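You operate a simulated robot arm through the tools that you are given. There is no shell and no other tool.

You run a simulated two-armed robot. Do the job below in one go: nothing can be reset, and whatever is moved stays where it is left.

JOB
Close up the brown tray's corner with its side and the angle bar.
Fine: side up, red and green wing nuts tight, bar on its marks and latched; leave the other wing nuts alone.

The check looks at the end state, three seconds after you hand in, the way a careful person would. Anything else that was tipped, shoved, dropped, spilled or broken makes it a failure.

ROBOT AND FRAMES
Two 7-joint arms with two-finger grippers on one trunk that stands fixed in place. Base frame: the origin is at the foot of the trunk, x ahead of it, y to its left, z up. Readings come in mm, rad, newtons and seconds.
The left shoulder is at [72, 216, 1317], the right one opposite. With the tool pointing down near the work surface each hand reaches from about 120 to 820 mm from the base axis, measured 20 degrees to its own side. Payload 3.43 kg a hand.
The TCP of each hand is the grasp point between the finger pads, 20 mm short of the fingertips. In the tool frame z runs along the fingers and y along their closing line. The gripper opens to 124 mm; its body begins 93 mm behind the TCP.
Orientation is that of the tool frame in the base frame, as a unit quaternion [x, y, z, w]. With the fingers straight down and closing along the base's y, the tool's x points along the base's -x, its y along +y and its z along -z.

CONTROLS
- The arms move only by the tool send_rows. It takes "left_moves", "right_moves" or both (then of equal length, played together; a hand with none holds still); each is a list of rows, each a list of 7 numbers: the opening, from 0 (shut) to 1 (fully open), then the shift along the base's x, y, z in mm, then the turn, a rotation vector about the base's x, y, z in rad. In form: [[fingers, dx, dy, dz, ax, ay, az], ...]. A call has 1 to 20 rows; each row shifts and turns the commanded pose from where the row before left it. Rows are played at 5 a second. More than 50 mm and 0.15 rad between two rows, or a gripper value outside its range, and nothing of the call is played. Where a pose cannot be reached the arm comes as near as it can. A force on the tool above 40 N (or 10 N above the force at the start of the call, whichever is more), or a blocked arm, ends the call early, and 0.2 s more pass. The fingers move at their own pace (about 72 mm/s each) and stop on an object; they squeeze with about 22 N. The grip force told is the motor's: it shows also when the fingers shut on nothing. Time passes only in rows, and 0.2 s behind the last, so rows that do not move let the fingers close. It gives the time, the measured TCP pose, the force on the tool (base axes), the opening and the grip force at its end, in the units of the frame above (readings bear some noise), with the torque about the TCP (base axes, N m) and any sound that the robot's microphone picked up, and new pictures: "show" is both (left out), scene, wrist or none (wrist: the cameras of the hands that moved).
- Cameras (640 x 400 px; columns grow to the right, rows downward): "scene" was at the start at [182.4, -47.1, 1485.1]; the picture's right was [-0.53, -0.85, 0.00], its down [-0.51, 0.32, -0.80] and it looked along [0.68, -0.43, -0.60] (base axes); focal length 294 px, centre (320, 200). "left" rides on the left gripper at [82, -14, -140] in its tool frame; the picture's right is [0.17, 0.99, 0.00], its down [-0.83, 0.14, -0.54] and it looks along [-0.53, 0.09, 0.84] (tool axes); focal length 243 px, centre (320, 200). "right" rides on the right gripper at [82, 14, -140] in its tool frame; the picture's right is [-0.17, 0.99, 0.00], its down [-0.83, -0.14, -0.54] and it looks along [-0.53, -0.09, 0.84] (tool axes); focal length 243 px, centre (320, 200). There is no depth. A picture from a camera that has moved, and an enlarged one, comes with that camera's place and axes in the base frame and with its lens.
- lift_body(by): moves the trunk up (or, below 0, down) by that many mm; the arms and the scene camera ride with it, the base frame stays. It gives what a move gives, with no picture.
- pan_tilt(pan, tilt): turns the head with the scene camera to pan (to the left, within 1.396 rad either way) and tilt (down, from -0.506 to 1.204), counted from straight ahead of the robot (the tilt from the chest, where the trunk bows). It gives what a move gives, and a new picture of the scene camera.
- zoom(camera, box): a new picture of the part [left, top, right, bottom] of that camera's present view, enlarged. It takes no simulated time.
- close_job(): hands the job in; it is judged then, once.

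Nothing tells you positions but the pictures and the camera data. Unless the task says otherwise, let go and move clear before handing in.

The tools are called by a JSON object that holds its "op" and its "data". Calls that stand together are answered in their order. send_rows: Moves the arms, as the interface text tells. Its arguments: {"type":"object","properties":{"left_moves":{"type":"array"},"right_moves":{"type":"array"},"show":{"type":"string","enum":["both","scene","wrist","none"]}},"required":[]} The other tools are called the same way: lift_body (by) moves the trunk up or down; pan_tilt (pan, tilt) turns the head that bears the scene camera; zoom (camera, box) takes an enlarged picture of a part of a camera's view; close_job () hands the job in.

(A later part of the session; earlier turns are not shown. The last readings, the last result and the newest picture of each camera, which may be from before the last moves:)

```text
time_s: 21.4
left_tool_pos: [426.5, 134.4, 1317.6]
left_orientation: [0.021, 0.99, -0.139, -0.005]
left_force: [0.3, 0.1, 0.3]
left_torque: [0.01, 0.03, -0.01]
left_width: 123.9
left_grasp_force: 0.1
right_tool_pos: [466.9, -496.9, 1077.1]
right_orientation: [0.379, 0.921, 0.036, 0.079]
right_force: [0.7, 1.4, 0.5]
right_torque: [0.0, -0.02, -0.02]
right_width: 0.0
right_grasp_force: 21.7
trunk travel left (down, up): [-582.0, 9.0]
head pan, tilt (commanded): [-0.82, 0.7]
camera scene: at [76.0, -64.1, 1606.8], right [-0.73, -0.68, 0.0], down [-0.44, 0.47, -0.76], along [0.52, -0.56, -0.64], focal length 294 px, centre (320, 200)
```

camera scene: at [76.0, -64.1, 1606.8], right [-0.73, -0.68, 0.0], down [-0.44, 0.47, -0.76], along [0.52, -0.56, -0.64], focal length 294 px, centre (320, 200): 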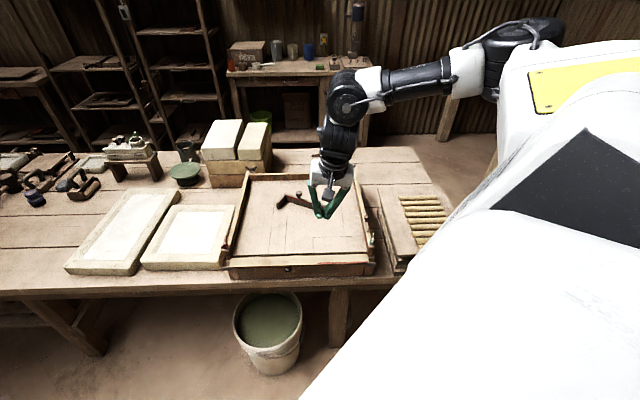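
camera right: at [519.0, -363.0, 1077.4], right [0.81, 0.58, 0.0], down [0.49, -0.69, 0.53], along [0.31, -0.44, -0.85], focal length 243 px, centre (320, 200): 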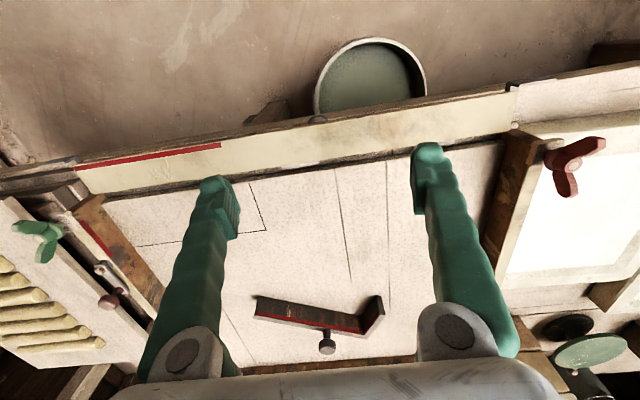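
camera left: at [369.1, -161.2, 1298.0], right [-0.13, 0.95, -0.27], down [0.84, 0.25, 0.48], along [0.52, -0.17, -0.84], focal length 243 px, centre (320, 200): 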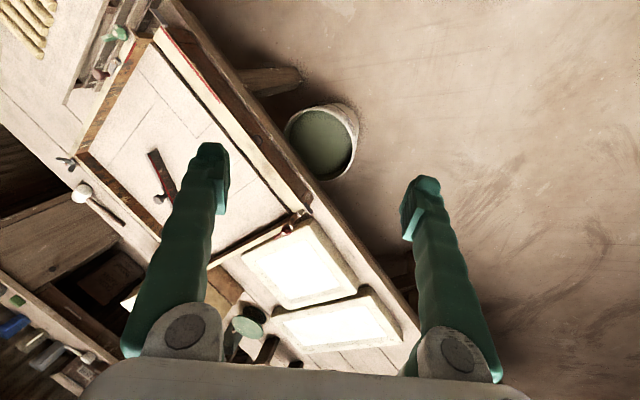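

Raising the trunk also leaned it back, and the right hand now has elbow room at (467,-497,1077) with its fingers shut. I'll pitch it 35° forward and lower it in front of the strip.

{"op": "send_rows", "data": {"right_moves": [[0, -9, 5.8, -32, -0.108, -0.0655, -0.011], [0, -9, 5.8, -32, -0.108, -0.0655, -0.011], [0, -9, 5.8, -32, -0.108, -0.0655, -0.011], [0, -9, 5.8, -32, -0.109, -0.0655, -0.01]], "show": "both"}}

```text
time_s: 22.4
left_tool_pos: [426.8, 134.4, 1316.5]
left_orientation: [0.021, 0.99, -0.14, -0.005]
left_force: [0.4, -0.3, 0.2]
left_torque: [-0.02, -0.02, 0.02]
left_width: 124.0
left_grasp_force: 0.1
right_tool_pos: [419.0, -586.7, 963.6]
right_orientation: [0.361, 0.883, -0.11, 0.28]
right_force: [-0.4, -0.5, 0.4]
right_torque: [0.01, -0.04, 0.07]
right_width: 0.1
right_grasp_force: 22.1
right hand out of reach, approached as far as the arm can: row 1, 2, 3, 4
trunk travel left (down, up): [-582.0, 9.0]
head pan, tilt (commanded): [-0.82, 0.7]
camera scene: at [75.8, -63.2, 1606.9], right [-0.73, -0.68, 0.0], down [-0.44, 0.47, -0.76], along [0.52, -0.56, -0.64], focal length 294 px, centre (320, 200)
camera right: at [323.1, -473.6, 1031.7], right [0.79, 0.61, 0.1], down [0.16, -0.37, 0.92], along [0.6, -0.7, -0.39], focal length 243 px, centre (320, 200)
```

scene: 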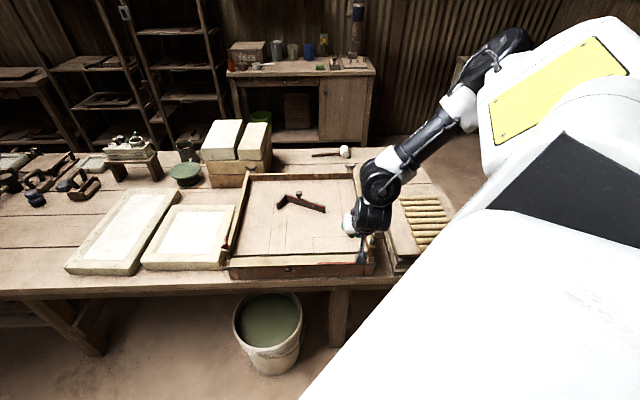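
right: 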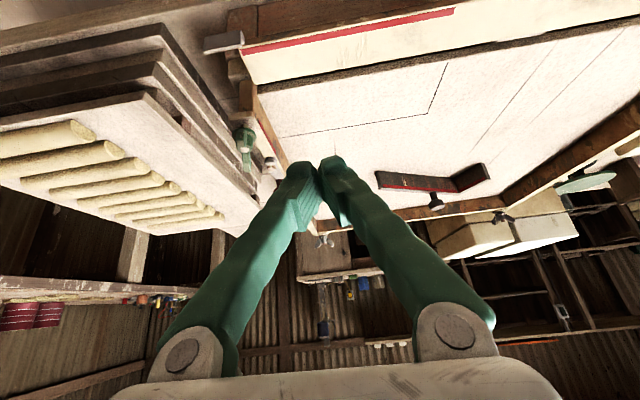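

Pitched straight at the tray, the right arm can't come left enough. Its forearm comes from the right, so a pitch toward base +x, halfway along the edge, should suit it better, and I'll re-orient that way.

{"op": "send_rows", "data": {"right_moves": [[0, 0, 10, 20, -0.007, -0.013, 0.129], [0, 0, 20, 10, -0.007, -0.013, 0.129], [0, 5, 25, 0, -0.007, -0.013, 0.129], [0, 8, 25, 0, -0.007, -0.013, 0.129], [0, 10, 25, 0, -0.007, -0.013, 0.129], [0, 10, 25, 0, -0.006, -0.013, 0.128]], "show": "both"}}

```text
time_s: 23.8
left_tool_pos: [427.3, 135.9, 1317.3]
left_orientation: [0.021, 0.99, -0.139, -0.005]
left_force: [-0.9, -0.4, -0.1]
left_torque: [0.01, 0.0, 0.0]
left_width: 124.1
left_grasp_force: 0.2
right_tool_pos: [451.8, -458.5, 993.7]
right_orientation: [0.004, 0.94, -0.007, 0.342]
right_force: [0.4, -0.3, -0.4]
right_torque: [0.01, 0.02, -0.01]
right_width: 0.0
right_grasp_force: 22.0
trunk travel left (down, up): [-582.0, 9.0]
head pan, tilt (commanded): [-0.82, 0.7]
camera scene: at [77.4, -62.4, 1606.8], right [-0.73, -0.68, 0.0], down [-0.44, 0.47, -0.76], along [0.52, -0.56, -0.64], focal length 294 px, centre (320, 200)
camera right: at [299.8, -441.9, 1048.6], right [0.14, 0.99, 0.1], down [0.29, -0.13, 0.95], along [0.95, -0.1, -0.3], focal length 243 px, centre (320, 200)
```

scene: 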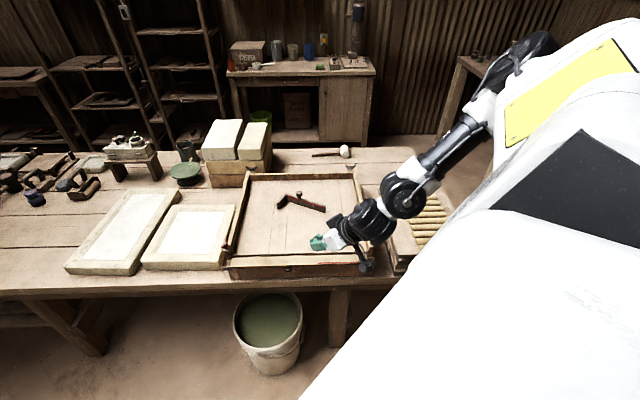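
right: 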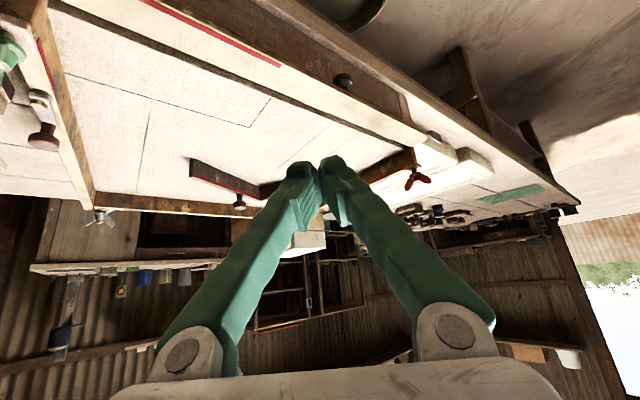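

That orientation works, and the view now shows the knob under the strip. I'll zoom on it and on the red and right ends.

{"op": "zoom", "data": {"camera": "right", "box": [280, 30, 460, 170]}}

{"op": "zoom", "data": {"camera": "right", "box": [370, 100, 470, 200]}}

{"op": "zoom", "data": {"camera": "scene", "box": [215, 160, 395, 285]}}

```text
2.86 times, centred on (370, 100) of right
camera zoom: at [299.8, -441.9, 1048.6], right [0.14, 0.99, 0.1], down [0.29, -0.13, 0.95], along [0.95, -0.1, -0.3], focal length 693 px, centre (177, 486)
```

zoom: 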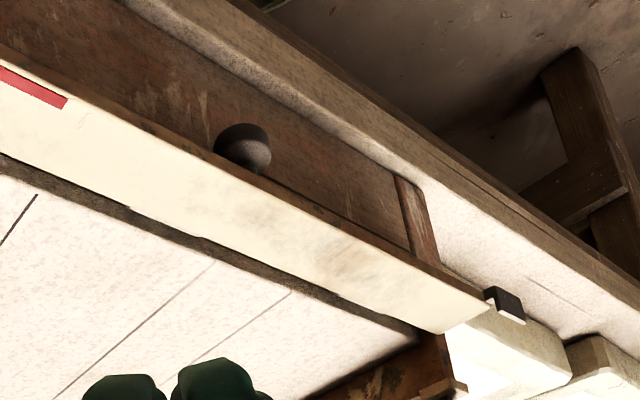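

```text
4.00 times, centred on (420, 150) of right
camera zoom: at [299.8, -441.9, 1048.6], right [0.14, 0.99, 0.1], down [0.29, -0.13, 0.95], along [0.95, -0.1, -0.3], focal length 970 px, centre (-80, 400)
```

zoom: 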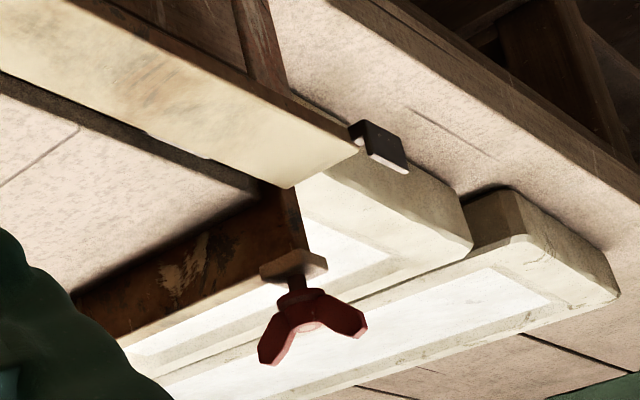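

```text
3.20 times, centred on (305, 222) of scene
camera zoom: at [77.4, -62.4, 1606.8], right [-0.73, -0.68, 0.0], down [-0.44, 0.47, -0.76], along [0.52, -0.56, -0.64], focal length 940 px, centre (368, 128)
```

zoom: 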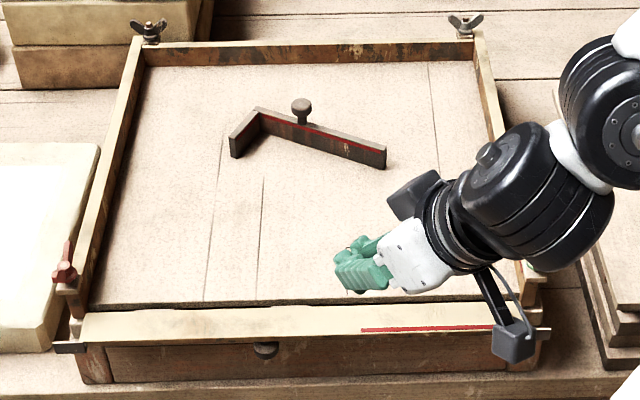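

The red nut stands on a vertical stud with a gap below it, so it is loose, and there is an overhang under the strip to hook a fingertip into. I'll lower the closed fingertips in front of the strip's edge to just below its underside.

{"op": "send_rows", "data": {"right_moves": [[0, -2, 18, -30, 0, 0, 0], [0, 0, 0, -44, 0, 0, 0], [0, 0, 0, -44, 0, 0, 0], [0, 0, 0, -43, 0, 0, 0]], "show": "both"}}

```text
time_s: 24.8
left_tool_pos: [427.1, 135.9, 1319.2]
left_orientation: [0.021, 0.99, -0.14, -0.004]
left_force: [0.8, -0.2, 0.2]
left_torque: [0.01, 0.02, -0.02]
left_width: 123.9
left_grasp_force: 0.0
right_tool_pos: [450.5, -442.8, 958.5]
right_orientation: [0.005, 0.94, -0.007, 0.341]
right_force: [1.0, 0.1, -0.5]
right_torque: [0.0, 0.0, 0.0]
right_width: 0.1
right_grasp_force: 21.6
right hand out of reach, approached as far as the arm can: row 2, 3, 4
trunk travel left (down, up): [-582.0, 9.0]
head pan, tilt (commanded): [-0.82, 0.7]
camera scene: at [76.5, -63.4, 1606.8], right [-0.73, -0.68, 0.0], down [-0.44, 0.47, -0.76], along [0.52, -0.56, -0.64], focal length 294 px, centre (320, 200)
camera right: at [297.5, -424.9, 1013.1], right [0.14, 0.99, 0.1], down [0.29, -0.13, 0.95], along [0.95, -0.11, -0.3], focal length 243 px, centre (320, 200)
```

scene: 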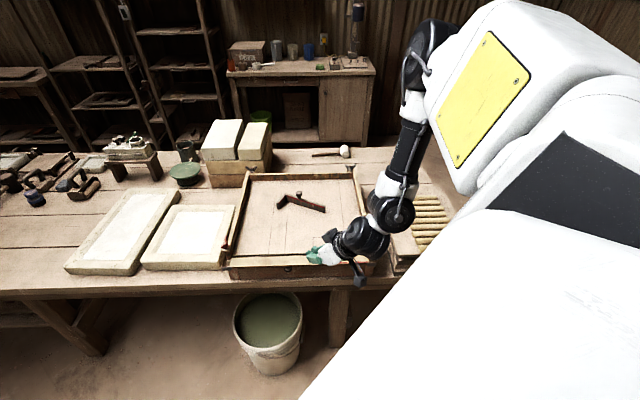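
right: 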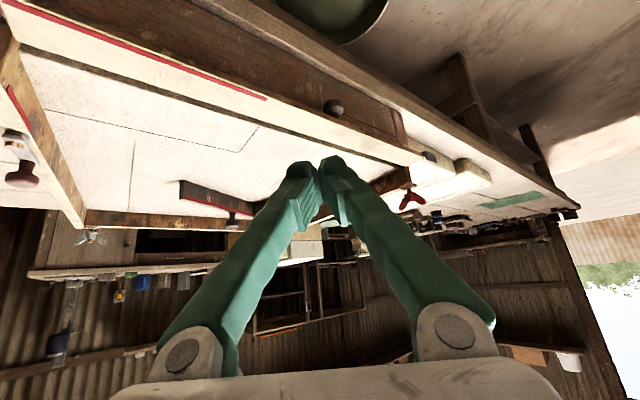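

This pose can't go low enough either. A simpler way is to press the closed fingers, tool down, against the strip's outer edge and roll it up by friction, since the push itself lifts it once the strip starts to rise. I'll raise the hand, return the trunk to its first height, and set the tool straight down again.

{"op": "send_rows", "data": {"right_moves": [[0, 0, 0, 45, 0, 0, 0], [0, 0, -10, 45, 0, 0.1, 0], [0, 0, -20, 40, 0, 0.1, 0], [0, 0, -20, 40, 0, 0.1, 0], [0, 0, -20, 20, 0, 0.1, 0]], "show": "none"}}

{"op": "lift_body", "data": {"by": -110}}

```text
time_s: 26.0
left_tool_pos: [427.1, 135.9, 1318.2]
left_orientation: [0.021, 0.99, -0.139, -0.005]
left_force: [-0.5, -0.9, 0.1]
left_torque: [-0.03, -0.01, 0.02]
left_width: 124.1
left_grasp_force: 0.1
right_tool_pos: [449.4, -513.8, 1152.8]
right_orientation: [0.004, 0.989, -0.008, 0.147]
right_force: [-0.4, 0.0, -0.1]
right_torque: [0.01, 0.02, 0.0]
right_width: 0.4
right_grasp_force: 21.5
trunk travel left (down, up): [-582.0, 9.0]
head pan, tilt (commanded): [-0.82, 0.7]
```

```text
time_s: 27.4
left_tool_pos: [426.3, 135.1, 1208.6]
left_orientation: [0.021, 0.99, -0.139, -0.003]
left_force: [-0.2, -0.1, -0.3]
left_torque: [0.01, 0.01, 0.01]
left_width: 123.9
left_grasp_force: 0.1
right_tool_pos: [450.3, -513.0, 1041.8]
right_orientation: [0.004, 0.989, -0.008, 0.149]
right_force: [0.0, 0.5, -0.3]
right_torque: [0.0, 0.0, 0.02]
right_width: 0.2
right_grasp_force: 21.8
trunk travel left (down, up): [-472.0, 119.0]
head pan, tilt (commanded): [-0.82, 0.7]
```

The trunk is back at its first height and the hand is at (450,-513,1042). Now I'll level the tool, yaw it to face the strip and come down in front of it.

{"op": "send_rows", "data": {"right_moves": [[0, -14, 15, -10, 0, 0.149, 0], [0, -15, 15, -10, 0, 0.149, 0], [0, 0, 0, -15, 0, 0, -0.131], [0, 0, 0, -15, 0, 0, -0.131], [0, 0, 0, -15, 0, 0, -0.131], [0, 0, 0, -15, 0, 0, -0.131], [0, 0, 0, -15, 0, 0, -0.131], [0, 0, 0, -15, 0, 0, -0.131]], "show": "both"}}

```text
time_s: 29.2
left_tool_pos: [426.9, 136.0, 1208.0]
left_orientation: [0.02, 0.99, -0.139, -0.005]
left_force: [-0.2, 0.0, -0.5]
left_torque: [-0.01, -0.01, -0.01]
left_width: 123.9
left_grasp_force: 0.1
right_tool_pos: [424.9, -469.7, 947.3]
right_orientation: [0.295, 0.955, -0.003, -0.005]
right_force: [-0.3, 0.4, 0.1]
right_torque: [0.0, 0.05, 0.02]
right_width: 0.1
right_grasp_force: 22.0
right hand out of reach, approached as far as the arm can: row 7, 8
trunk travel left (down, up): [-472.0, 119.0]
head pan, tilt (commanded): [-0.82, 0.7]
camera scene: at [166.5, -61.9, 1480.2], right [-0.73, -0.68, 0.0], down [-0.44, 0.47, -0.77], along [0.52, -0.56, -0.64], focal length 294 px, centre (320, 200)
camera right: at [366.7, -411.7, 1087.4], right [0.69, 0.72, -0.01], down [0.61, -0.58, 0.53], along [0.38, -0.38, -0.85], focal length 243 px, centre (320, 200)
```

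scene: 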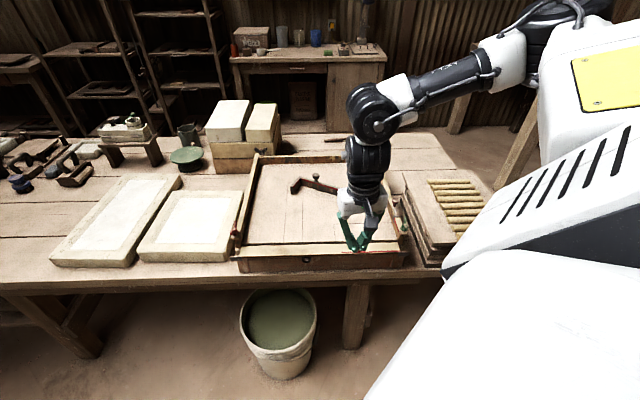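
right: 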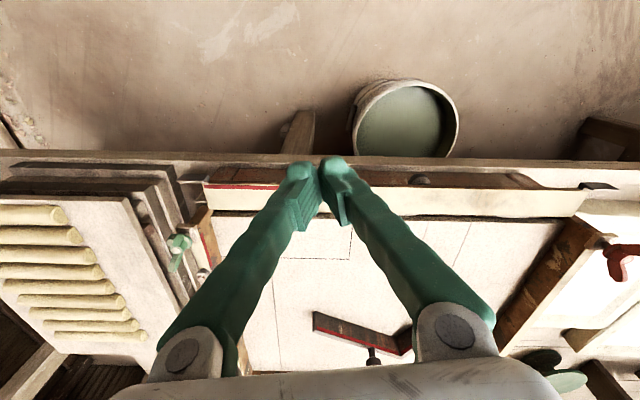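

The hand is in front of the strip at s≈32, about 40 mm clear of its edge. I'll lower it so the fingertips straddle the edge's height.

{"op": "send_rows", "data": {"right_moves": [[0, 0, 0, -31, 0, 0, 0], [0, 0, 0, -31, 0, 0, 0], [0, 0, 0, -31, 0, 0, 0]], "show": "both"}}

```text
time_s: 30.0
left_tool_pos: [427.0, 135.7, 1207.4]
left_orientation: [0.021, 0.99, -0.14, -0.005]
left_force: [0.2, -0.3, 1.2]
left_torque: [0.02, 0.04, 0.02]
left_width: 124.1
left_grasp_force: 0.2
right_tool_pos: [423.6, -471.5, 852.5]
right_orientation: [0.295, 0.955, -0.002, -0.007]
right_force: [-0.1, -0.5, 0.2]
right_torque: [-0.01, -0.02, 0.01]
right_width: 0.0
right_grasp_force: 22.0
trunk travel left (down, up): [-472.0, 119.0]
head pan, tilt (commanded): [-0.82, 0.7]
camera scene: at [167.3, -63.2, 1480.0], right [-0.73, -0.68, 0.0], down [-0.44, 0.47, -0.76], along [0.52, -0.56, -0.64], focal length 294 px, centre (320, 200)
camera right: at [365.4, -412.6, 993.1], right [0.69, 0.72, -0.01], down [0.61, -0.58, 0.53], along [0.38, -0.37, -0.85], focal length 243 px, centre (320, 200)
```

scene: 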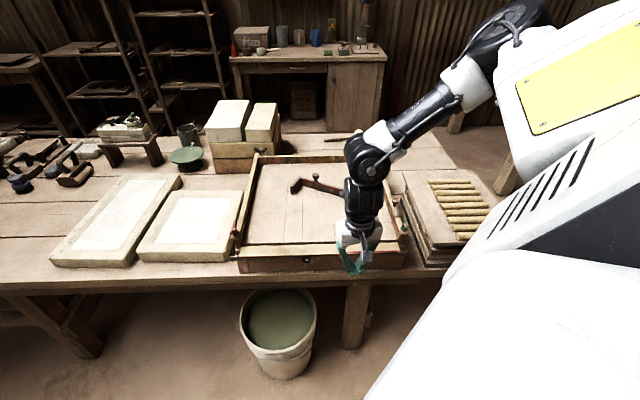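
right: 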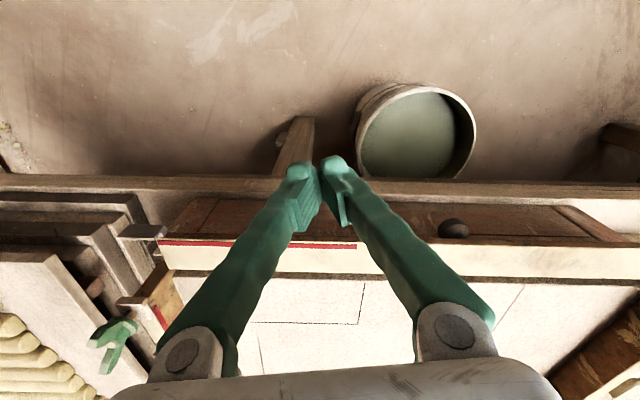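

The fingertips are now in front of the edge, just below strip level. I'll try a small forward pitch here, which would help them slip under the edge.

{"op": "send_rows", "data": {"right_moves": [[0, 0, 0, 0, -0.08, -0.1, 0], [0, 0, 0, 0, -0.08, -0.1, 0]], "show": "wrist"}}

```text
time_s: 30.6
left_tool_pos: [426.8, 134.0, 1207.4]
left_orientation: [0.02, 0.99, -0.139, -0.004]
left_force: [-0.3, -1.2, 0.6]
left_torque: [0.04, 0.03, -0.01]
left_width: 124.1
left_grasp_force: 0.1
right_tool_pos: [424.0, -479.3, 852.8]
right_orientation: [0.291, 0.949, -0.049, 0.113]
right_force: [1.0, -0.5, 0.4]
right_torque: [0.01, 0.05, -0.02]
right_width: 0.1
right_grasp_force: 22.5
right hand out of reach, approached as far as the arm can: row 2
trunk travel left (down, up): [-472.0, 119.0]
head pan, tilt (commanded): [-0.82, 0.7]
camera right: at [339.8, -400.2, 966.9], right [0.69, 0.72, 0.02], down [0.49, -0.48, 0.73], along [0.53, -0.49, -0.69], focal length 243 px, centre (320, 200)
```

right: 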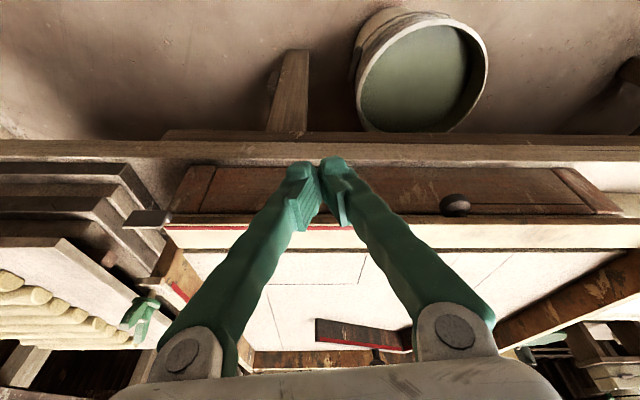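

The tool now pitches about 14° forward. I'll drop 6 mm so the tips are clearly below the strip's underside and advance until nearly touching.

{"op": "send_rows", "data": {"right_moves": [[0, 0, 0, -6, 0, 0, 0], [0, 7, -7, 0, 0, 0, 0], [0, 7, -7, 0, 0, 0, 0]], "show": "both"}}

```text
time_s: 31.4
left_tool_pos: [427.4, 135.8, 1207.1]
left_orientation: [0.02, 0.99, -0.139, -0.005]
left_force: [0.7, -0.4, -0.7]
left_torque: [0.01, -0.02, 0.01]
left_width: 124.0
left_grasp_force: 0.0
right_tool_pos: [439.4, -490.8, 845.6]
right_orientation: [0.293, 0.948, -0.05, 0.113]
right_force: [0.7, -0.2, -1.0]
right_torque: [-0.04, -0.01, 0.03]
right_width: 0.0
right_grasp_force: 21.7
trunk travel left (down, up): [-472.0, 119.0]
head pan, tilt (commanded): [-0.82, 0.7]
camera scene: at [166.8, -62.5, 1480.1], right [-0.73, -0.68, 0.0], down [-0.44, 0.47, -0.77], along [0.52, -0.56, -0.64], focal length 294 px, centre (320, 200)
camera right: at [355.4, -411.4, 960.1], right [0.69, 0.72, 0.01], down [0.49, -0.48, 0.73], along [0.53, -0.5, -0.68], focal length 243 px, centre (320, 200)
```

scene: 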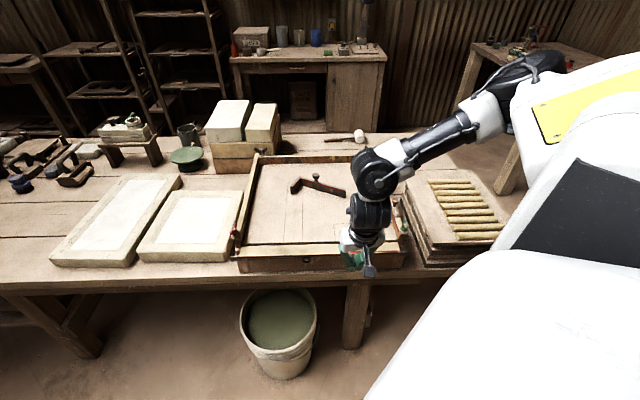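
right: 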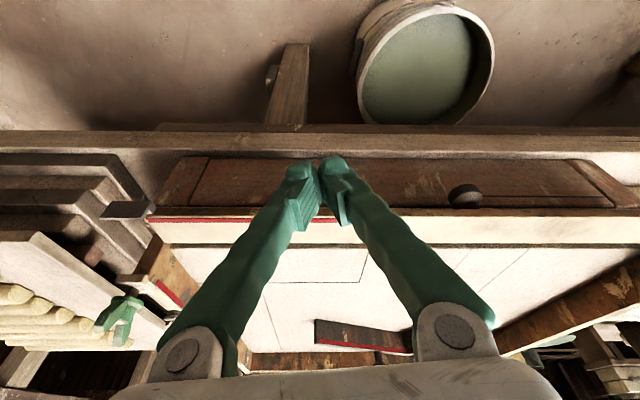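

I'm now about 10 mm from the edge. I'll try to gain more pitch here while easing forward.

{"op": "send_rows", "data": {"right_moves": [[0, 0, 0, 0, -0.07, -0.08, 0], [0, 0, 0, 0, -0.07, -0.08, 0]], "show": "wrist"}}

```text
time_s: 32.0
left_tool_pos: [426.4, 135.0, 1208.4]
left_orientation: [0.021, 0.99, -0.14, -0.005]
left_force: [-0.4, 0.4, -0.8]
left_torque: [0.01, -0.01, 0.01]
left_width: 124.2
left_grasp_force: 0.1
right_tool_pos: [441.3, -490.4, 844.9]
right_orientation: [0.291, 0.94, -0.071, 0.162]
right_force: [0.2, -0.5, 0.2]
right_torque: [-0.01, 0.01, 0.04]
right_width: 0.0
right_grasp_force: 21.9
right hand out of reach, approached as far as the arm can: row 2
trunk travel left (down, up): [-472.0, 119.0]
head pan, tilt (commanded): [-0.82, 0.7]
camera right: at [346.7, -404.7, 947.1], right [0.69, 0.72, 0.02], down [0.43, -0.43, 0.8], along [0.58, -0.54, -0.6], focal length 243 px, centre (320, 200)
```

right: 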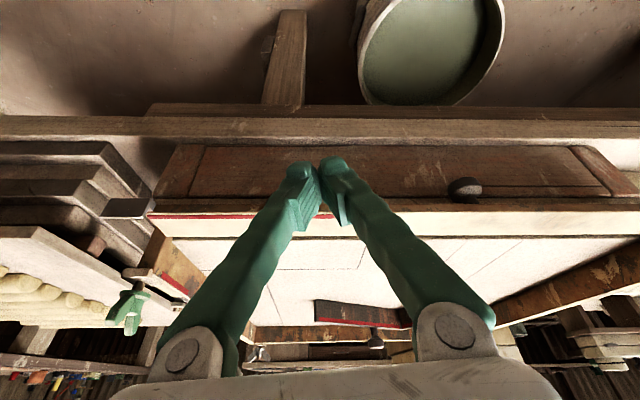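

The pitch is now about 20° and the tips are at z≈826, under strip level. I'll advance slowly, feeling for contact.

{"op": "send_rows", "data": {"right_moves": [[0, 4, -4, 0, 0, 0, 0], [0, 4, -4, 0, 0, 0, 0], [0, 3, -3, 0, 0, 0, 0]], "show": "wrist"}}

```text
time_s: 32.8
left_tool_pos: [422.7, 138.2, 1208.2]
left_orientation: [0.021, 0.99, -0.14, -0.003]
left_force: [0.1, 0.4, -0.5]
left_torque: [-0.01, -0.01, -0.01]
left_width: 124.1
left_grasp_force: 0.0
right_tool_pos: [445.2, -496.7, 845.0]
right_orientation: [0.288, 0.942, -0.069, 0.157]
right_force: [-23.4, 26.3, 1.9]
right_torque: [0.03, 0.18, -0.12]
right_width: 0.1
right_grasp_force: 21.9
trunk travel left (down, up): [-472.0, 119.0]
head pan, tilt (commanded): [-0.82, 0.7]
camera right: at [352.5, -410.5, 948.9], right [0.69, 0.73, 0.02], down [0.43, -0.43, 0.79], along [0.58, -0.54, -0.61], focal length 243 px, centre (320, 200)
```

right: 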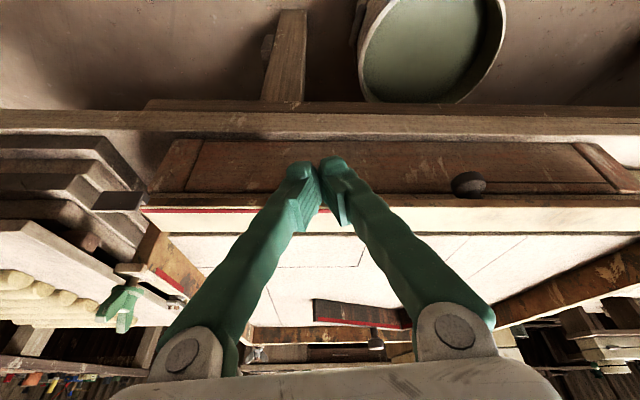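

Contact with the edge at about 35 N, pushing straight in. I'll ease off a little and then lift, so friction and the tilted finger carry the edge upward.

{"op": "send_rows", "data": {"right_moves": [[0, -2, 2, 2, 0, 0, 0], [0, 0, 0, 5, 0, 0, 0], [0, 0, 0, 5, 0, 0, 0], [0, 0, 0, 5, 0, 0, 0]], "show": "wrist"}}

```text
time_s: 33.8
left_tool_pos: [426.5, 136.8, 1207.1]
left_orientation: [0.021, 0.99, -0.139, -0.004]
left_force: [-0.1, 0.7, -1.1]
left_torque: [-0.03, 0.01, -0.01]
left_width: 124.2
left_grasp_force: 0.0
right_tool_pos: [449.8, -501.0, 864.0]
right_orientation: [0.292, 0.94, -0.071, 0.163]
right_force: [-5.9, 10.6, 5.3]
right_torque: [0.07, -0.06, 0.0]
right_width: 0.0
right_grasp_force: 21.8
trunk travel left (down, up): [-472.0, 119.0]
head pan, tilt (commanded): [-0.82, 0.7]
camera right: at [356.7, -414.1, 965.6], right [0.69, 0.72, 0.02], down [0.42, -0.43, 0.8], along [0.59, -0.54, -0.6], focal length 243 px, centre (320, 200)
```

right: 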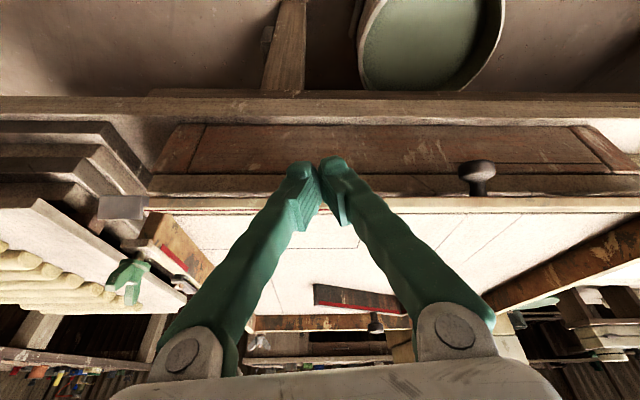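

It's rising: the strip has rotated roughly 25-30°. I'll follow the arc up and inward.

{"op": "send_rows", "data": {"right_moves": [[0, 2.2, -2.2, 5, 0, 0, 0], [0, 2.5, -2.5, 4.5, 0, 0, 0], [0, 2.8, -2.8, 4, 0, 0, 0], [0, 3, -3, 3.5, 0, 0, 0]], "show": "both"}}

```text
time_s: 34.8
left_tool_pos: [427.2, 136.2, 1206.8]
left_orientation: [0.02, 0.99, -0.139, -0.005]
left_force: [0.4, -0.1, 0.8]
left_torque: [-0.03, 0.0, 0.0]
left_width: 124.1
left_grasp_force: 0.1
right_tool_pos: [459.5, -510.2, 879.6]
right_orientation: [0.291, 0.94, -0.071, 0.162]
right_force: [0.5, -0.4, -0.8]
right_torque: [0.0, 0.03, -0.01]
right_width: 0.0
right_grasp_force: 21.6
trunk travel left (down, up): [-472.0, 119.0]
head pan, tilt (commanded): [-0.82, 0.7]
camera scene: at [166.7, -62.8, 1480.1], right [-0.73, -0.68, 0.0], down [-0.44, 0.47, -0.76], along [0.52, -0.56, -0.64], focal length 294 px, centre (320, 200)
camera right: at [365.8, -424.3, 982.1], right [0.69, 0.72, 0.02], down [0.43, -0.43, 0.8], along [0.58, -0.54, -0.6], focal length 243 px, centre (320, 200)
```

scene: 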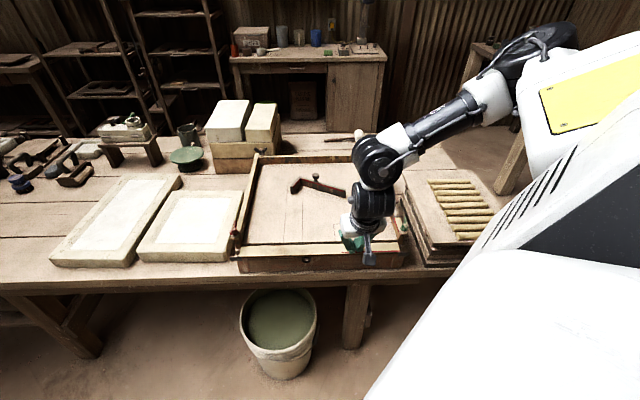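
right: 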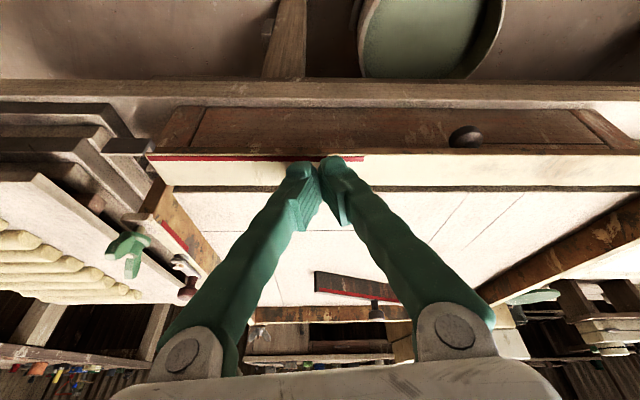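

The strip slipped off my rising fingertip and dropped back flat. It moves freely, so I need to start deeper and push inward more than up. I'll back off and go lower in front of the edge again.

{"op": "send_rows", "data": {"right_moves": [[0, -12, 12, 0, 0, 0, 0], [0, -13, 13, 0, 0, 0, 0], [0, 0, 0, -25, 0, 0, 0], [0, 0, 0, -25, 0, 0, 0], [0, 6, -6, 0, 0, 0, 0], [0, 4, -4, 0, 0, 0, 0]], "show": "wrist"}}

```text
time_s: 36.2
left_tool_pos: [422.2, 140.4, 1208.4]
left_orientation: [0.02, 0.99, -0.141, -0.002]
left_force: [0.2, -0.2, -0.3]
left_torque: [-0.04, 0.0, -0.02]
left_width: 123.9
left_grasp_force: 0.1
right_tool_pos: [450.9, -503.1, 830.8]
right_orientation: [0.289, 0.942, -0.07, 0.158]
right_force: [-28.2, 30.2, 4.3]
right_torque: [-0.42, -0.26, -0.6]
right_width: 0.0
right_grasp_force: 22.1
right hand out of reach, approached as far as the arm can: row 2
trunk travel left (down, up): [-472.0, 119.0]
head pan, tilt (commanded): [-0.82, 0.7]
camera right: at [357.7, -417.3, 932.7], right [0.69, 0.73, 0.02], down [0.43, -0.43, 0.79], along [0.58, -0.54, -0.61], focal length 243 px, centre (320, 200)
```

right: 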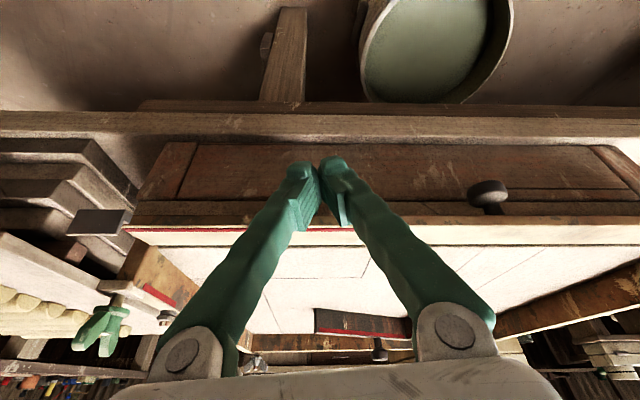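

I'm firmly against the edge, now deeper underneath, and the strip already looks slightly raised. I'll ease the pressure and lift.

{"op": "send_rows", "data": {"right_moves": [[0, -2, 2, 2, 0, 0, 0], [0, -1, 1, 5, 0, 0, 0], [0, 0, 0, 6, 0, 0, 0], [0, 0, 0, 6, 0, 0, 0]], "show": "wrist"}}

```text
time_s: 37.2
left_tool_pos: [426.2, 135.0, 1208.2]
left_orientation: [0.02, 0.99, -0.139, -0.005]
left_force: [0.8, 0.2, 0.2]
left_torque: [0.01, 0.02, -0.03]
left_width: 123.9
left_grasp_force: 0.0
right_tool_pos: [453.8, -506.9, 848.4]
right_orientation: [0.29, 0.941, -0.07, 0.163]
right_force: [-1.2, 0.5, -0.7]
right_torque: [-0.03, -0.03, -0.02]
right_width: 0.0
right_grasp_force: 21.7
trunk travel left (down, up): [-472.0, 119.0]
head pan, tilt (commanded): [-0.82, 0.7]
camera right: at [361.1, -420.8, 951.1], right [0.69, 0.72, 0.02], down [0.42, -0.43, 0.8], along [0.59, -0.54, -0.6], focal length 243 px, centre (320, 200)
```

right: 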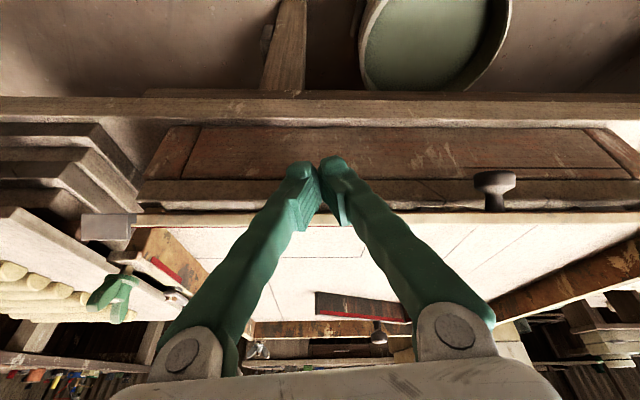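

The strip rests lightly on the finger at maybe 35-40°, with the knob turning toward me. Now I'll push mostly inward with a little lift.

{"op": "send_rows", "data": {"right_moves": [[0, 2.5, -2.5, 1, 0, 0, 0], [0, 2.5, -2.5, 1, 0, 0, 0], [0, 2.5, -2.5, 1.5, 0, 0, 0], [0, 2.5, -2.5, 1.5, 0, 0, 0]], "show": "wrist"}}

```text
time_s: 38.2
left_tool_pos: [426.7, 135.7, 1208.1]
left_orientation: [0.021, 0.99, -0.139, -0.005]
left_force: [0.4, -0.5, 0.4]
left_torque: [0.03, -0.04, 0.02]
left_width: 124.1
left_grasp_force: 0.2
right_tool_pos: [462.9, -514.1, 853.0]
right_orientation: [0.29, 0.941, -0.07, 0.161]
right_force: [-2.7, 2.1, 1.0]
right_torque: [-0.03, -0.04, -0.09]
right_width: 0.0
right_grasp_force: 22.4
trunk travel left (down, up): [-472.0, 119.0]
head pan, tilt (commanded): [-0.82, 0.7]
camera right: at [370.4, -428.6, 955.1], right [0.69, 0.72, 0.02], down [0.43, -0.43, 0.8], along [0.58, -0.54, -0.6], focal length 243 px, centre (320, 200)
```

right: 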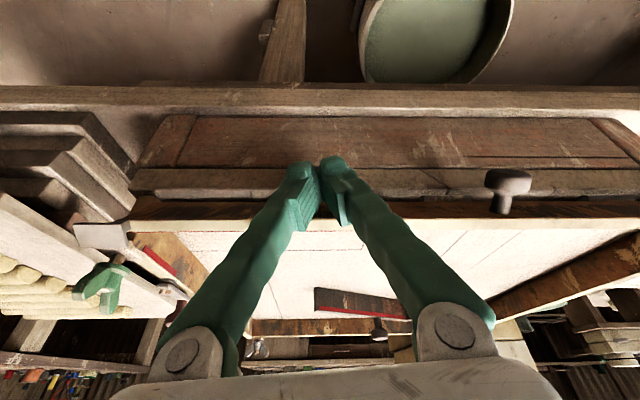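

It's working, and the strip keeps rising with only a few newtons. I'll continue inward.

{"op": "send_rows", "data": {"right_moves": [[0, 2.5, -2.5, 2, 0, 0, 0], [0, 2.5, -2.5, 2, 0, 0, 0], [0, 2.5, -2.5, 2, 0, 0, 0]], "show": "both"}}

```text
time_s: 39.0
left_tool_pos: [426.3, 135.2, 1207.6]
left_orientation: [0.02, 0.99, -0.139, -0.004]
left_force: [0.7, -0.3, -0.8]
left_torque: [-0.02, 0.02, 0.04]
left_width: 124.1
left_grasp_force: 0.1
right_tool_pos: [470.4, -522.1, 859.8]
right_orientation: [0.291, 0.94, -0.072, 0.162]
right_force: [0.3, 0.9, -0.7]
right_torque: [0.0, 0.01, 0.04]
right_width: 0.2
right_grasp_force: 22.2
trunk travel left (down, up): [-472.0, 119.0]
head pan, tilt (commanded): [-0.82, 0.7]
camera scene: at [166.7, -62.9, 1480.1], right [-0.73, -0.68, 0.0], down [-0.44, 0.47, -0.76], along [0.52, -0.56, -0.64], focal length 294 px, centre (320, 200)
camera right: at [378.2, -436.4, 961.5], right [0.69, 0.72, 0.02], down [0.43, -0.43, 0.8], along [0.58, -0.54, -0.6], focal length 243 px, centre (320, 200)
```

scene: 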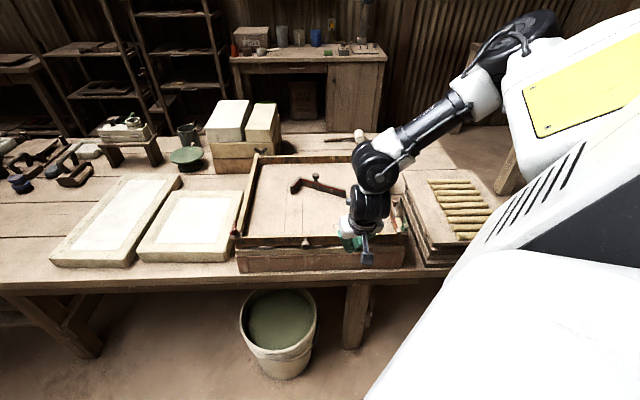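
right: 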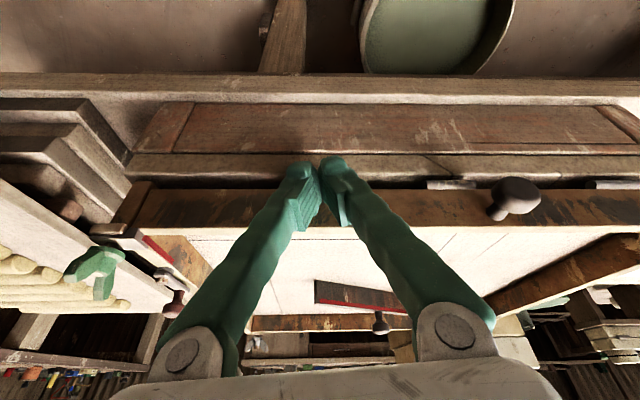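

The side now looks nearly upright, with its outer brown face and knob facing me. I'll zoom to check its angle and how the ears meet the nuts.

{"op": "zoom", "data": {"camera": "right", "box": [50, 170, 250, 310]}}

{"op": "zoom", "data": {"camera": "scene", "box": [222, 205, 322, 280]}}

{"op": "zoom", "data": {"camera": "scene", "box": [330, 205, 430, 280]}}

```text
2.86 times, centred on (150, 240) of right
camera zoom: at [378.2, -436.4, 961.5], right [0.69, 0.72, 0.02], down [0.43, -0.43, 0.8], along [0.58, -0.54, -0.6], focal length 693 px, centre (806, 86)
```

zoom: 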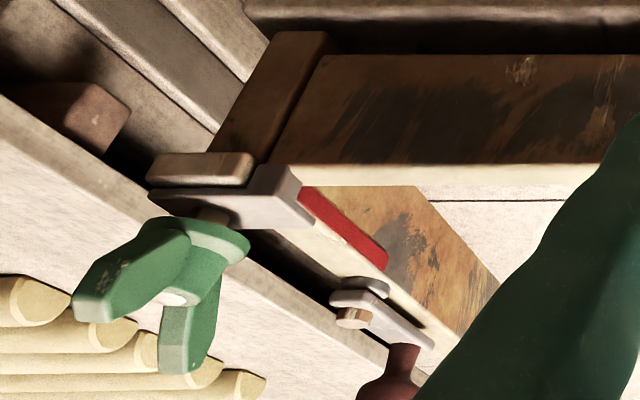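

```text
5.33 times, centred on (272, 242) of scene
camera zoom: at [166.7, -62.9, 1480.1], right [-0.73, -0.68, 0.0], down [-0.44, 0.47, -0.76], along [0.52, -0.56, -0.64], focal length 1567 px, centre (576, -27)
```

zoom: 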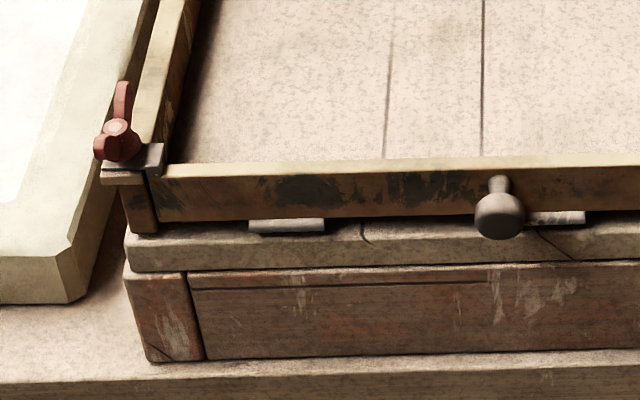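

```text
5.33 times, centred on (380, 242) of scene
camera zoom: at [166.7, -62.9, 1480.1], right [-0.73, -0.68, 0.0], down [-0.44, 0.47, -0.76], along [0.52, -0.56, -0.64], focal length 1567 px, centre (0, -27)
```

zoom: 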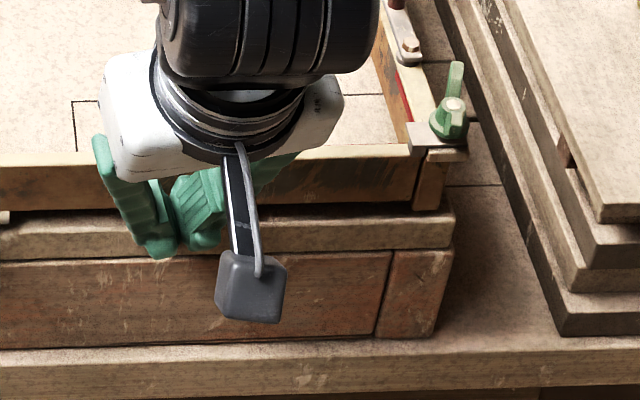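

The side is up and both ears have slid under the nuts. I'll press gently once more to make sure it is fully seated.

{"op": "send_rows", "data": {"right_moves": [[0, 2, -2, 1, 0, 0, 0], [0, 2, -2, 1, 0, 0, 0]], "show": "wrist"}}

```text
time_s: 39.6
left_tool_pos: [426.3, 136.6, 1208.1]
left_orientation: [0.021, 0.99, -0.139, -0.004]
left_force: [-0.4, 0.2, 0.6]
left_torque: [-0.03, -0.05, 0.03]
left_width: 123.8
left_grasp_force: 0.2
right_tool_pos: [471.8, -525.0, 860.5]
right_orientation: [0.289, 0.941, -0.07, 0.158]
right_force: [-11.0, 12.9, -6.6]
right_torque: [0.13, 0.15, -0.04]
right_width: 0.0
right_grasp_force: 21.9
trunk travel left (down, up): [-472.0, 119.0]
head pan, tilt (commanded): [-0.82, 0.7]
camera right: at [379.5, -438.6, 963.8], right [0.69, 0.72, 0.02], down [0.43, -0.43, 0.79], along [0.58, -0.54, -0.61], focal length 243 px, centre (320, 200)
```

right: 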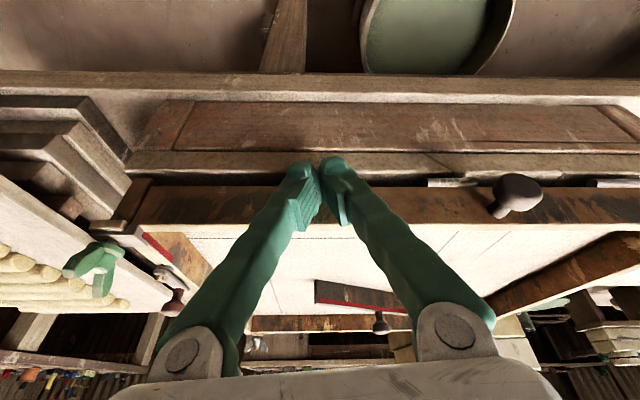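

It's fully seated, since I get 17 N against a stop. Now I'll back off a few millimetres slowly and see if it stays up by itself.

{"op": "send_rows", "data": {"right_moves": [[0, -2, 2, 0, 0, 0, 0], [0, -2, 2, 0, 0, 0, 0], [0, -2, 2, 0, 0, 0, 0], [0, 0, 0, 0, 0, 0, 0]], "show": "wrist"}}

{"op": "zoom", "data": {"camera": "right", "box": [50, 170, 250, 310]}}

```text
time_s: 40.6
left_tool_pos: [426.2, 135.5, 1207.4]
left_orientation: [0.021, 0.99, -0.139, -0.005]
left_force: [-0.4, -0.1, -0.7]
left_torque: [0.01, 0.05, -0.02]
left_width: 124.5
left_grasp_force: 0.1
right_tool_pos: [469.5, -520.3, 862.6]
right_orientation: [0.291, 0.94, -0.071, 0.162]
right_force: [0.0, 0.5, -0.2]
right_torque: [-0.01, -0.03, -0.02]
right_width: 0.2
right_grasp_force: 21.9
trunk travel left (down, up): [-472.0, 119.0]
head pan, tilt (commanded): [-0.82, 0.7]
camera right: at [376.4, -434.7, 964.6], right [0.69, 0.72, 0.02], down [0.43, -0.43, 0.8], along [0.58, -0.54, -0.6], focal length 243 px, centre (320, 200)
```

right: 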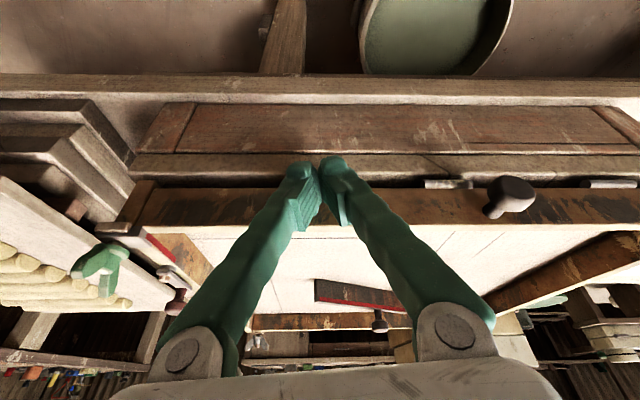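

```text
2.86 times, centred on (150, 240) of right
camera zoom: at [376.4, -434.7, 964.6], right [0.69, 0.72, 0.02], down [0.43, -0.43, 0.8], along [0.58, -0.54, -0.6], focal length 693 px, centre (806, 86)
```

zoom: 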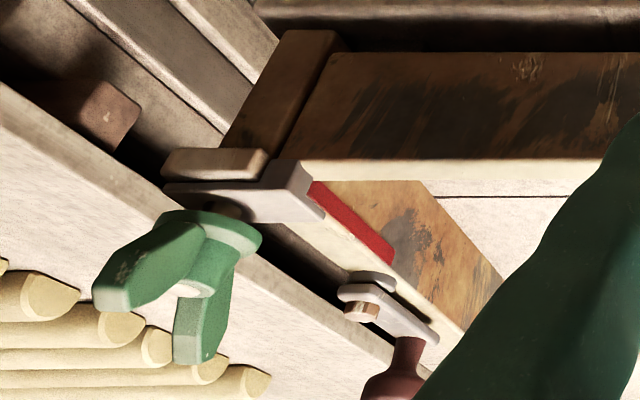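

The side stays up without my finger on it. I'll back away further and confirm.

{"op": "send_rows", "data": {"right_moves": [[0, -3, 3, 5, 0, 0, 0], [0, -5, 5, 10, 0, 0, 0], [0, -5, 5, 15, 0, 0, 0], [0, -5, 0, 20, 0, 0, 0], [0, 0, 0, 25, 0, 0, 0]], "show": "both"}}

{"op": "zoom", "data": {"camera": "scene", "box": [222, 195, 422, 280]}}

```text
time_s: 41.8
left_tool_pos: [426.0, 136.2, 1206.6]
left_orientation: [0.021, 0.99, -0.139, -0.004]
left_force: [-0.2, 0.4, 0.0]
left_torque: [-0.01, 0.0, 0.01]
left_width: 124.0
left_grasp_force: 0.0
right_tool_pos: [445.8, -516.8, 938.1]
right_orientation: [0.289, 0.941, -0.071, 0.161]
right_force: [-0.7, 0.0, 1.0]
right_torque: [0.0, 0.01, 0.02]
right_width: 0.0
right_grasp_force: 22.2
right hand out of reach, approached as far as the arm can: row 5
trunk travel left (down, up): [-472.0, 119.0]
head pan, tilt (commanded): [-0.82, 0.7]
camera scene: at [165.9, -62.2, 1480.2], right [-0.73, -0.68, 0.0], down [-0.44, 0.47, -0.77], along [0.52, -0.56, -0.64], focal length 294 px, centre (320, 200)
camera right: at [352.1, -431.0, 1039.5], right [0.69, 0.73, 0.02], down [0.43, -0.43, 0.8], along [0.59, -0.54, -0.6], focal length 243 px, centre (320, 200)
```

scene: 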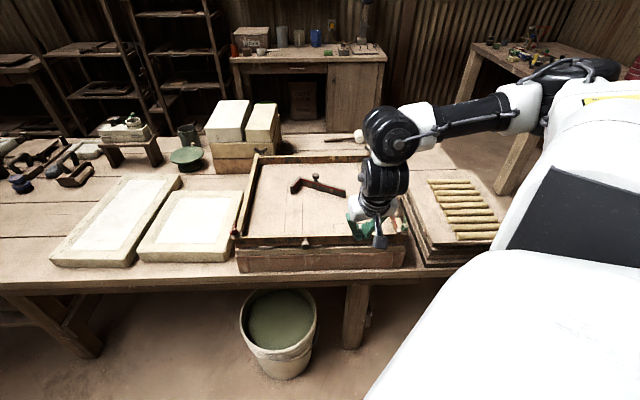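
right: 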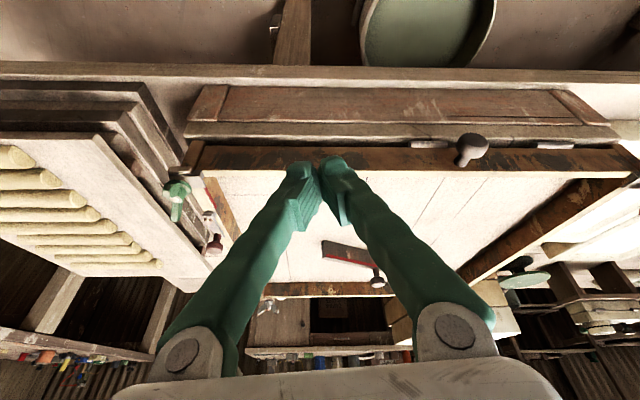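

```text
3.20 times, centred on (322, 238) of scene
camera zoom: at [165.9, -62.2, 1480.2], right [-0.73, -0.68, 0.0], down [-0.44, 0.47, -0.77], along [0.52, -0.56, -0.64], focal length 940 px, centre (314, 80)
```

zoom: 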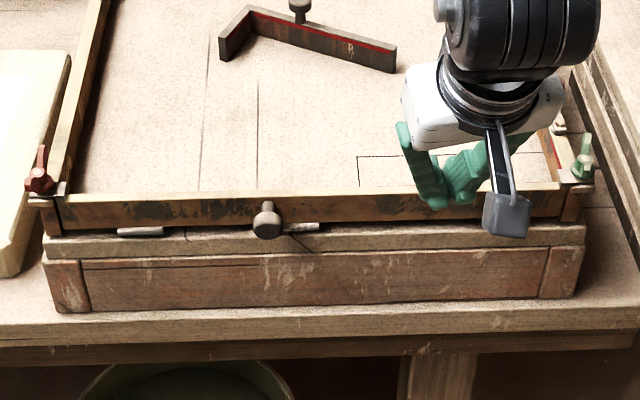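

The side stands by itself, and both ears sit under their nuts. Next is the green nut. I'll bring the right hand, tool down, above and slightly in front of it to see how its wings lie.

{"op": "send_rows", "data": {"right_moves": [[0, -19, -24, 18, 0.077, 0.089, 0], [0.3, -19, -24, 18, 0.077, 0.089, 0], [0.6, -19, -24, 18, 0.077, 0.089, 0], [0.8, -15, -24, 5, 0, 0, 0]], "show": "wrist"}}

```text
time_s: 43.0
left_tool_pos: [426.1, 136.0, 1207.4]
left_orientation: [0.02, 0.99, -0.139, -0.005]
left_force: [0.5, 0.0, 0.2]
left_torque: [0.03, -0.03, 0.0]
left_width: 124.1
left_grasp_force: 0.2
right_tool_pos: [302.0, -605.9, 933.8]
right_orientation: [0.282, 0.953, -0.029, -0.107]
right_force: [-1.0, -1.6, -0.2]
right_torque: [0.01, 0.03, -0.03]
right_width: 99.1
right_grasp_force: 0.0
trunk travel left (down, up): [-472.0, 119.0]
head pan, tilt (commanded): [-0.82, 0.7]
stopped in row 4 (right hand): the arm was blocked; the commanded pose is now the measured one
camera right: at [273.0, -550.4, 1084.0], right [0.66, 0.74, -0.15], down [0.72, -0.57, 0.39], along [0.2, -0.36, -0.91], focal length 243 px, centre (320, 200)
```

right: 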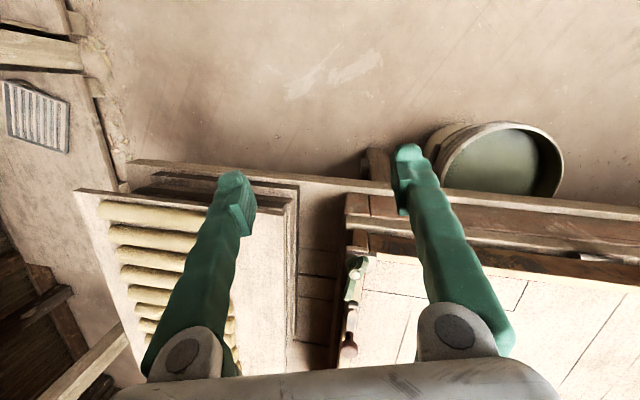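

The arm wandered toward a joint limit and stopped, touching nothing. I'll bring it forward and up again while straightening the tool.

{"op": "send_rows", "data": {"right_moves": [[0.8, 15, -5, 25, 0, -0.074, 0], [0.8, 20, -5, 25, 0, -0.074, 0], [0.8, 25, -5, 15, 0, -0.074, 0]], "show": "both"}}

```text
time_s: 43.8
left_tool_pos: [426.4, 135.8, 1207.4]
left_orientation: [0.021, 0.99, -0.139, -0.005]
left_force: [1.1, 0.0, 0.1]
left_torque: [0.0, 0.01, -0.02]
left_width: 124.2
left_grasp_force: 0.1
right_tool_pos: [359.0, -618.3, 998.9]
right_orientation: [0.284, 0.959, 0.002, -0.001]
right_force: [0.4, 0.3, 0.7]
right_torque: [0.01, 0.02, 0.01]
right_width: 99.1
right_grasp_force: 0.1
trunk travel left (down, up): [-472.0, 119.0]
head pan, tilt (commanded): [-0.82, 0.7]
camera scene: at [166.6, -62.9, 1480.1], right [-0.73, -0.68, 0.0], down [-0.44, 0.47, -0.76], along [0.52, -0.56, -0.64], focal length 294 px, centre (320, 200)
camera right: at [298.4, -563.3, 1138.9], right [0.68, 0.74, 0.0], down [0.62, -0.57, 0.54], along [0.4, -0.36, -0.84], focal length 243 px, centre (320, 200)
```

scene: 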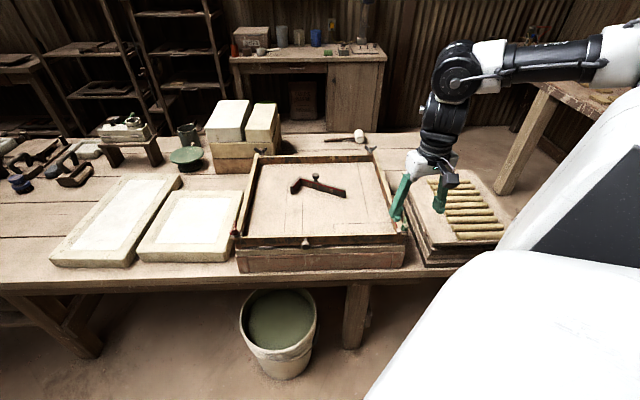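
right: 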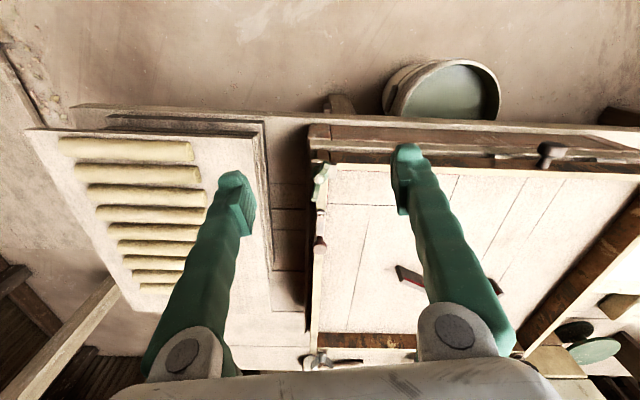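

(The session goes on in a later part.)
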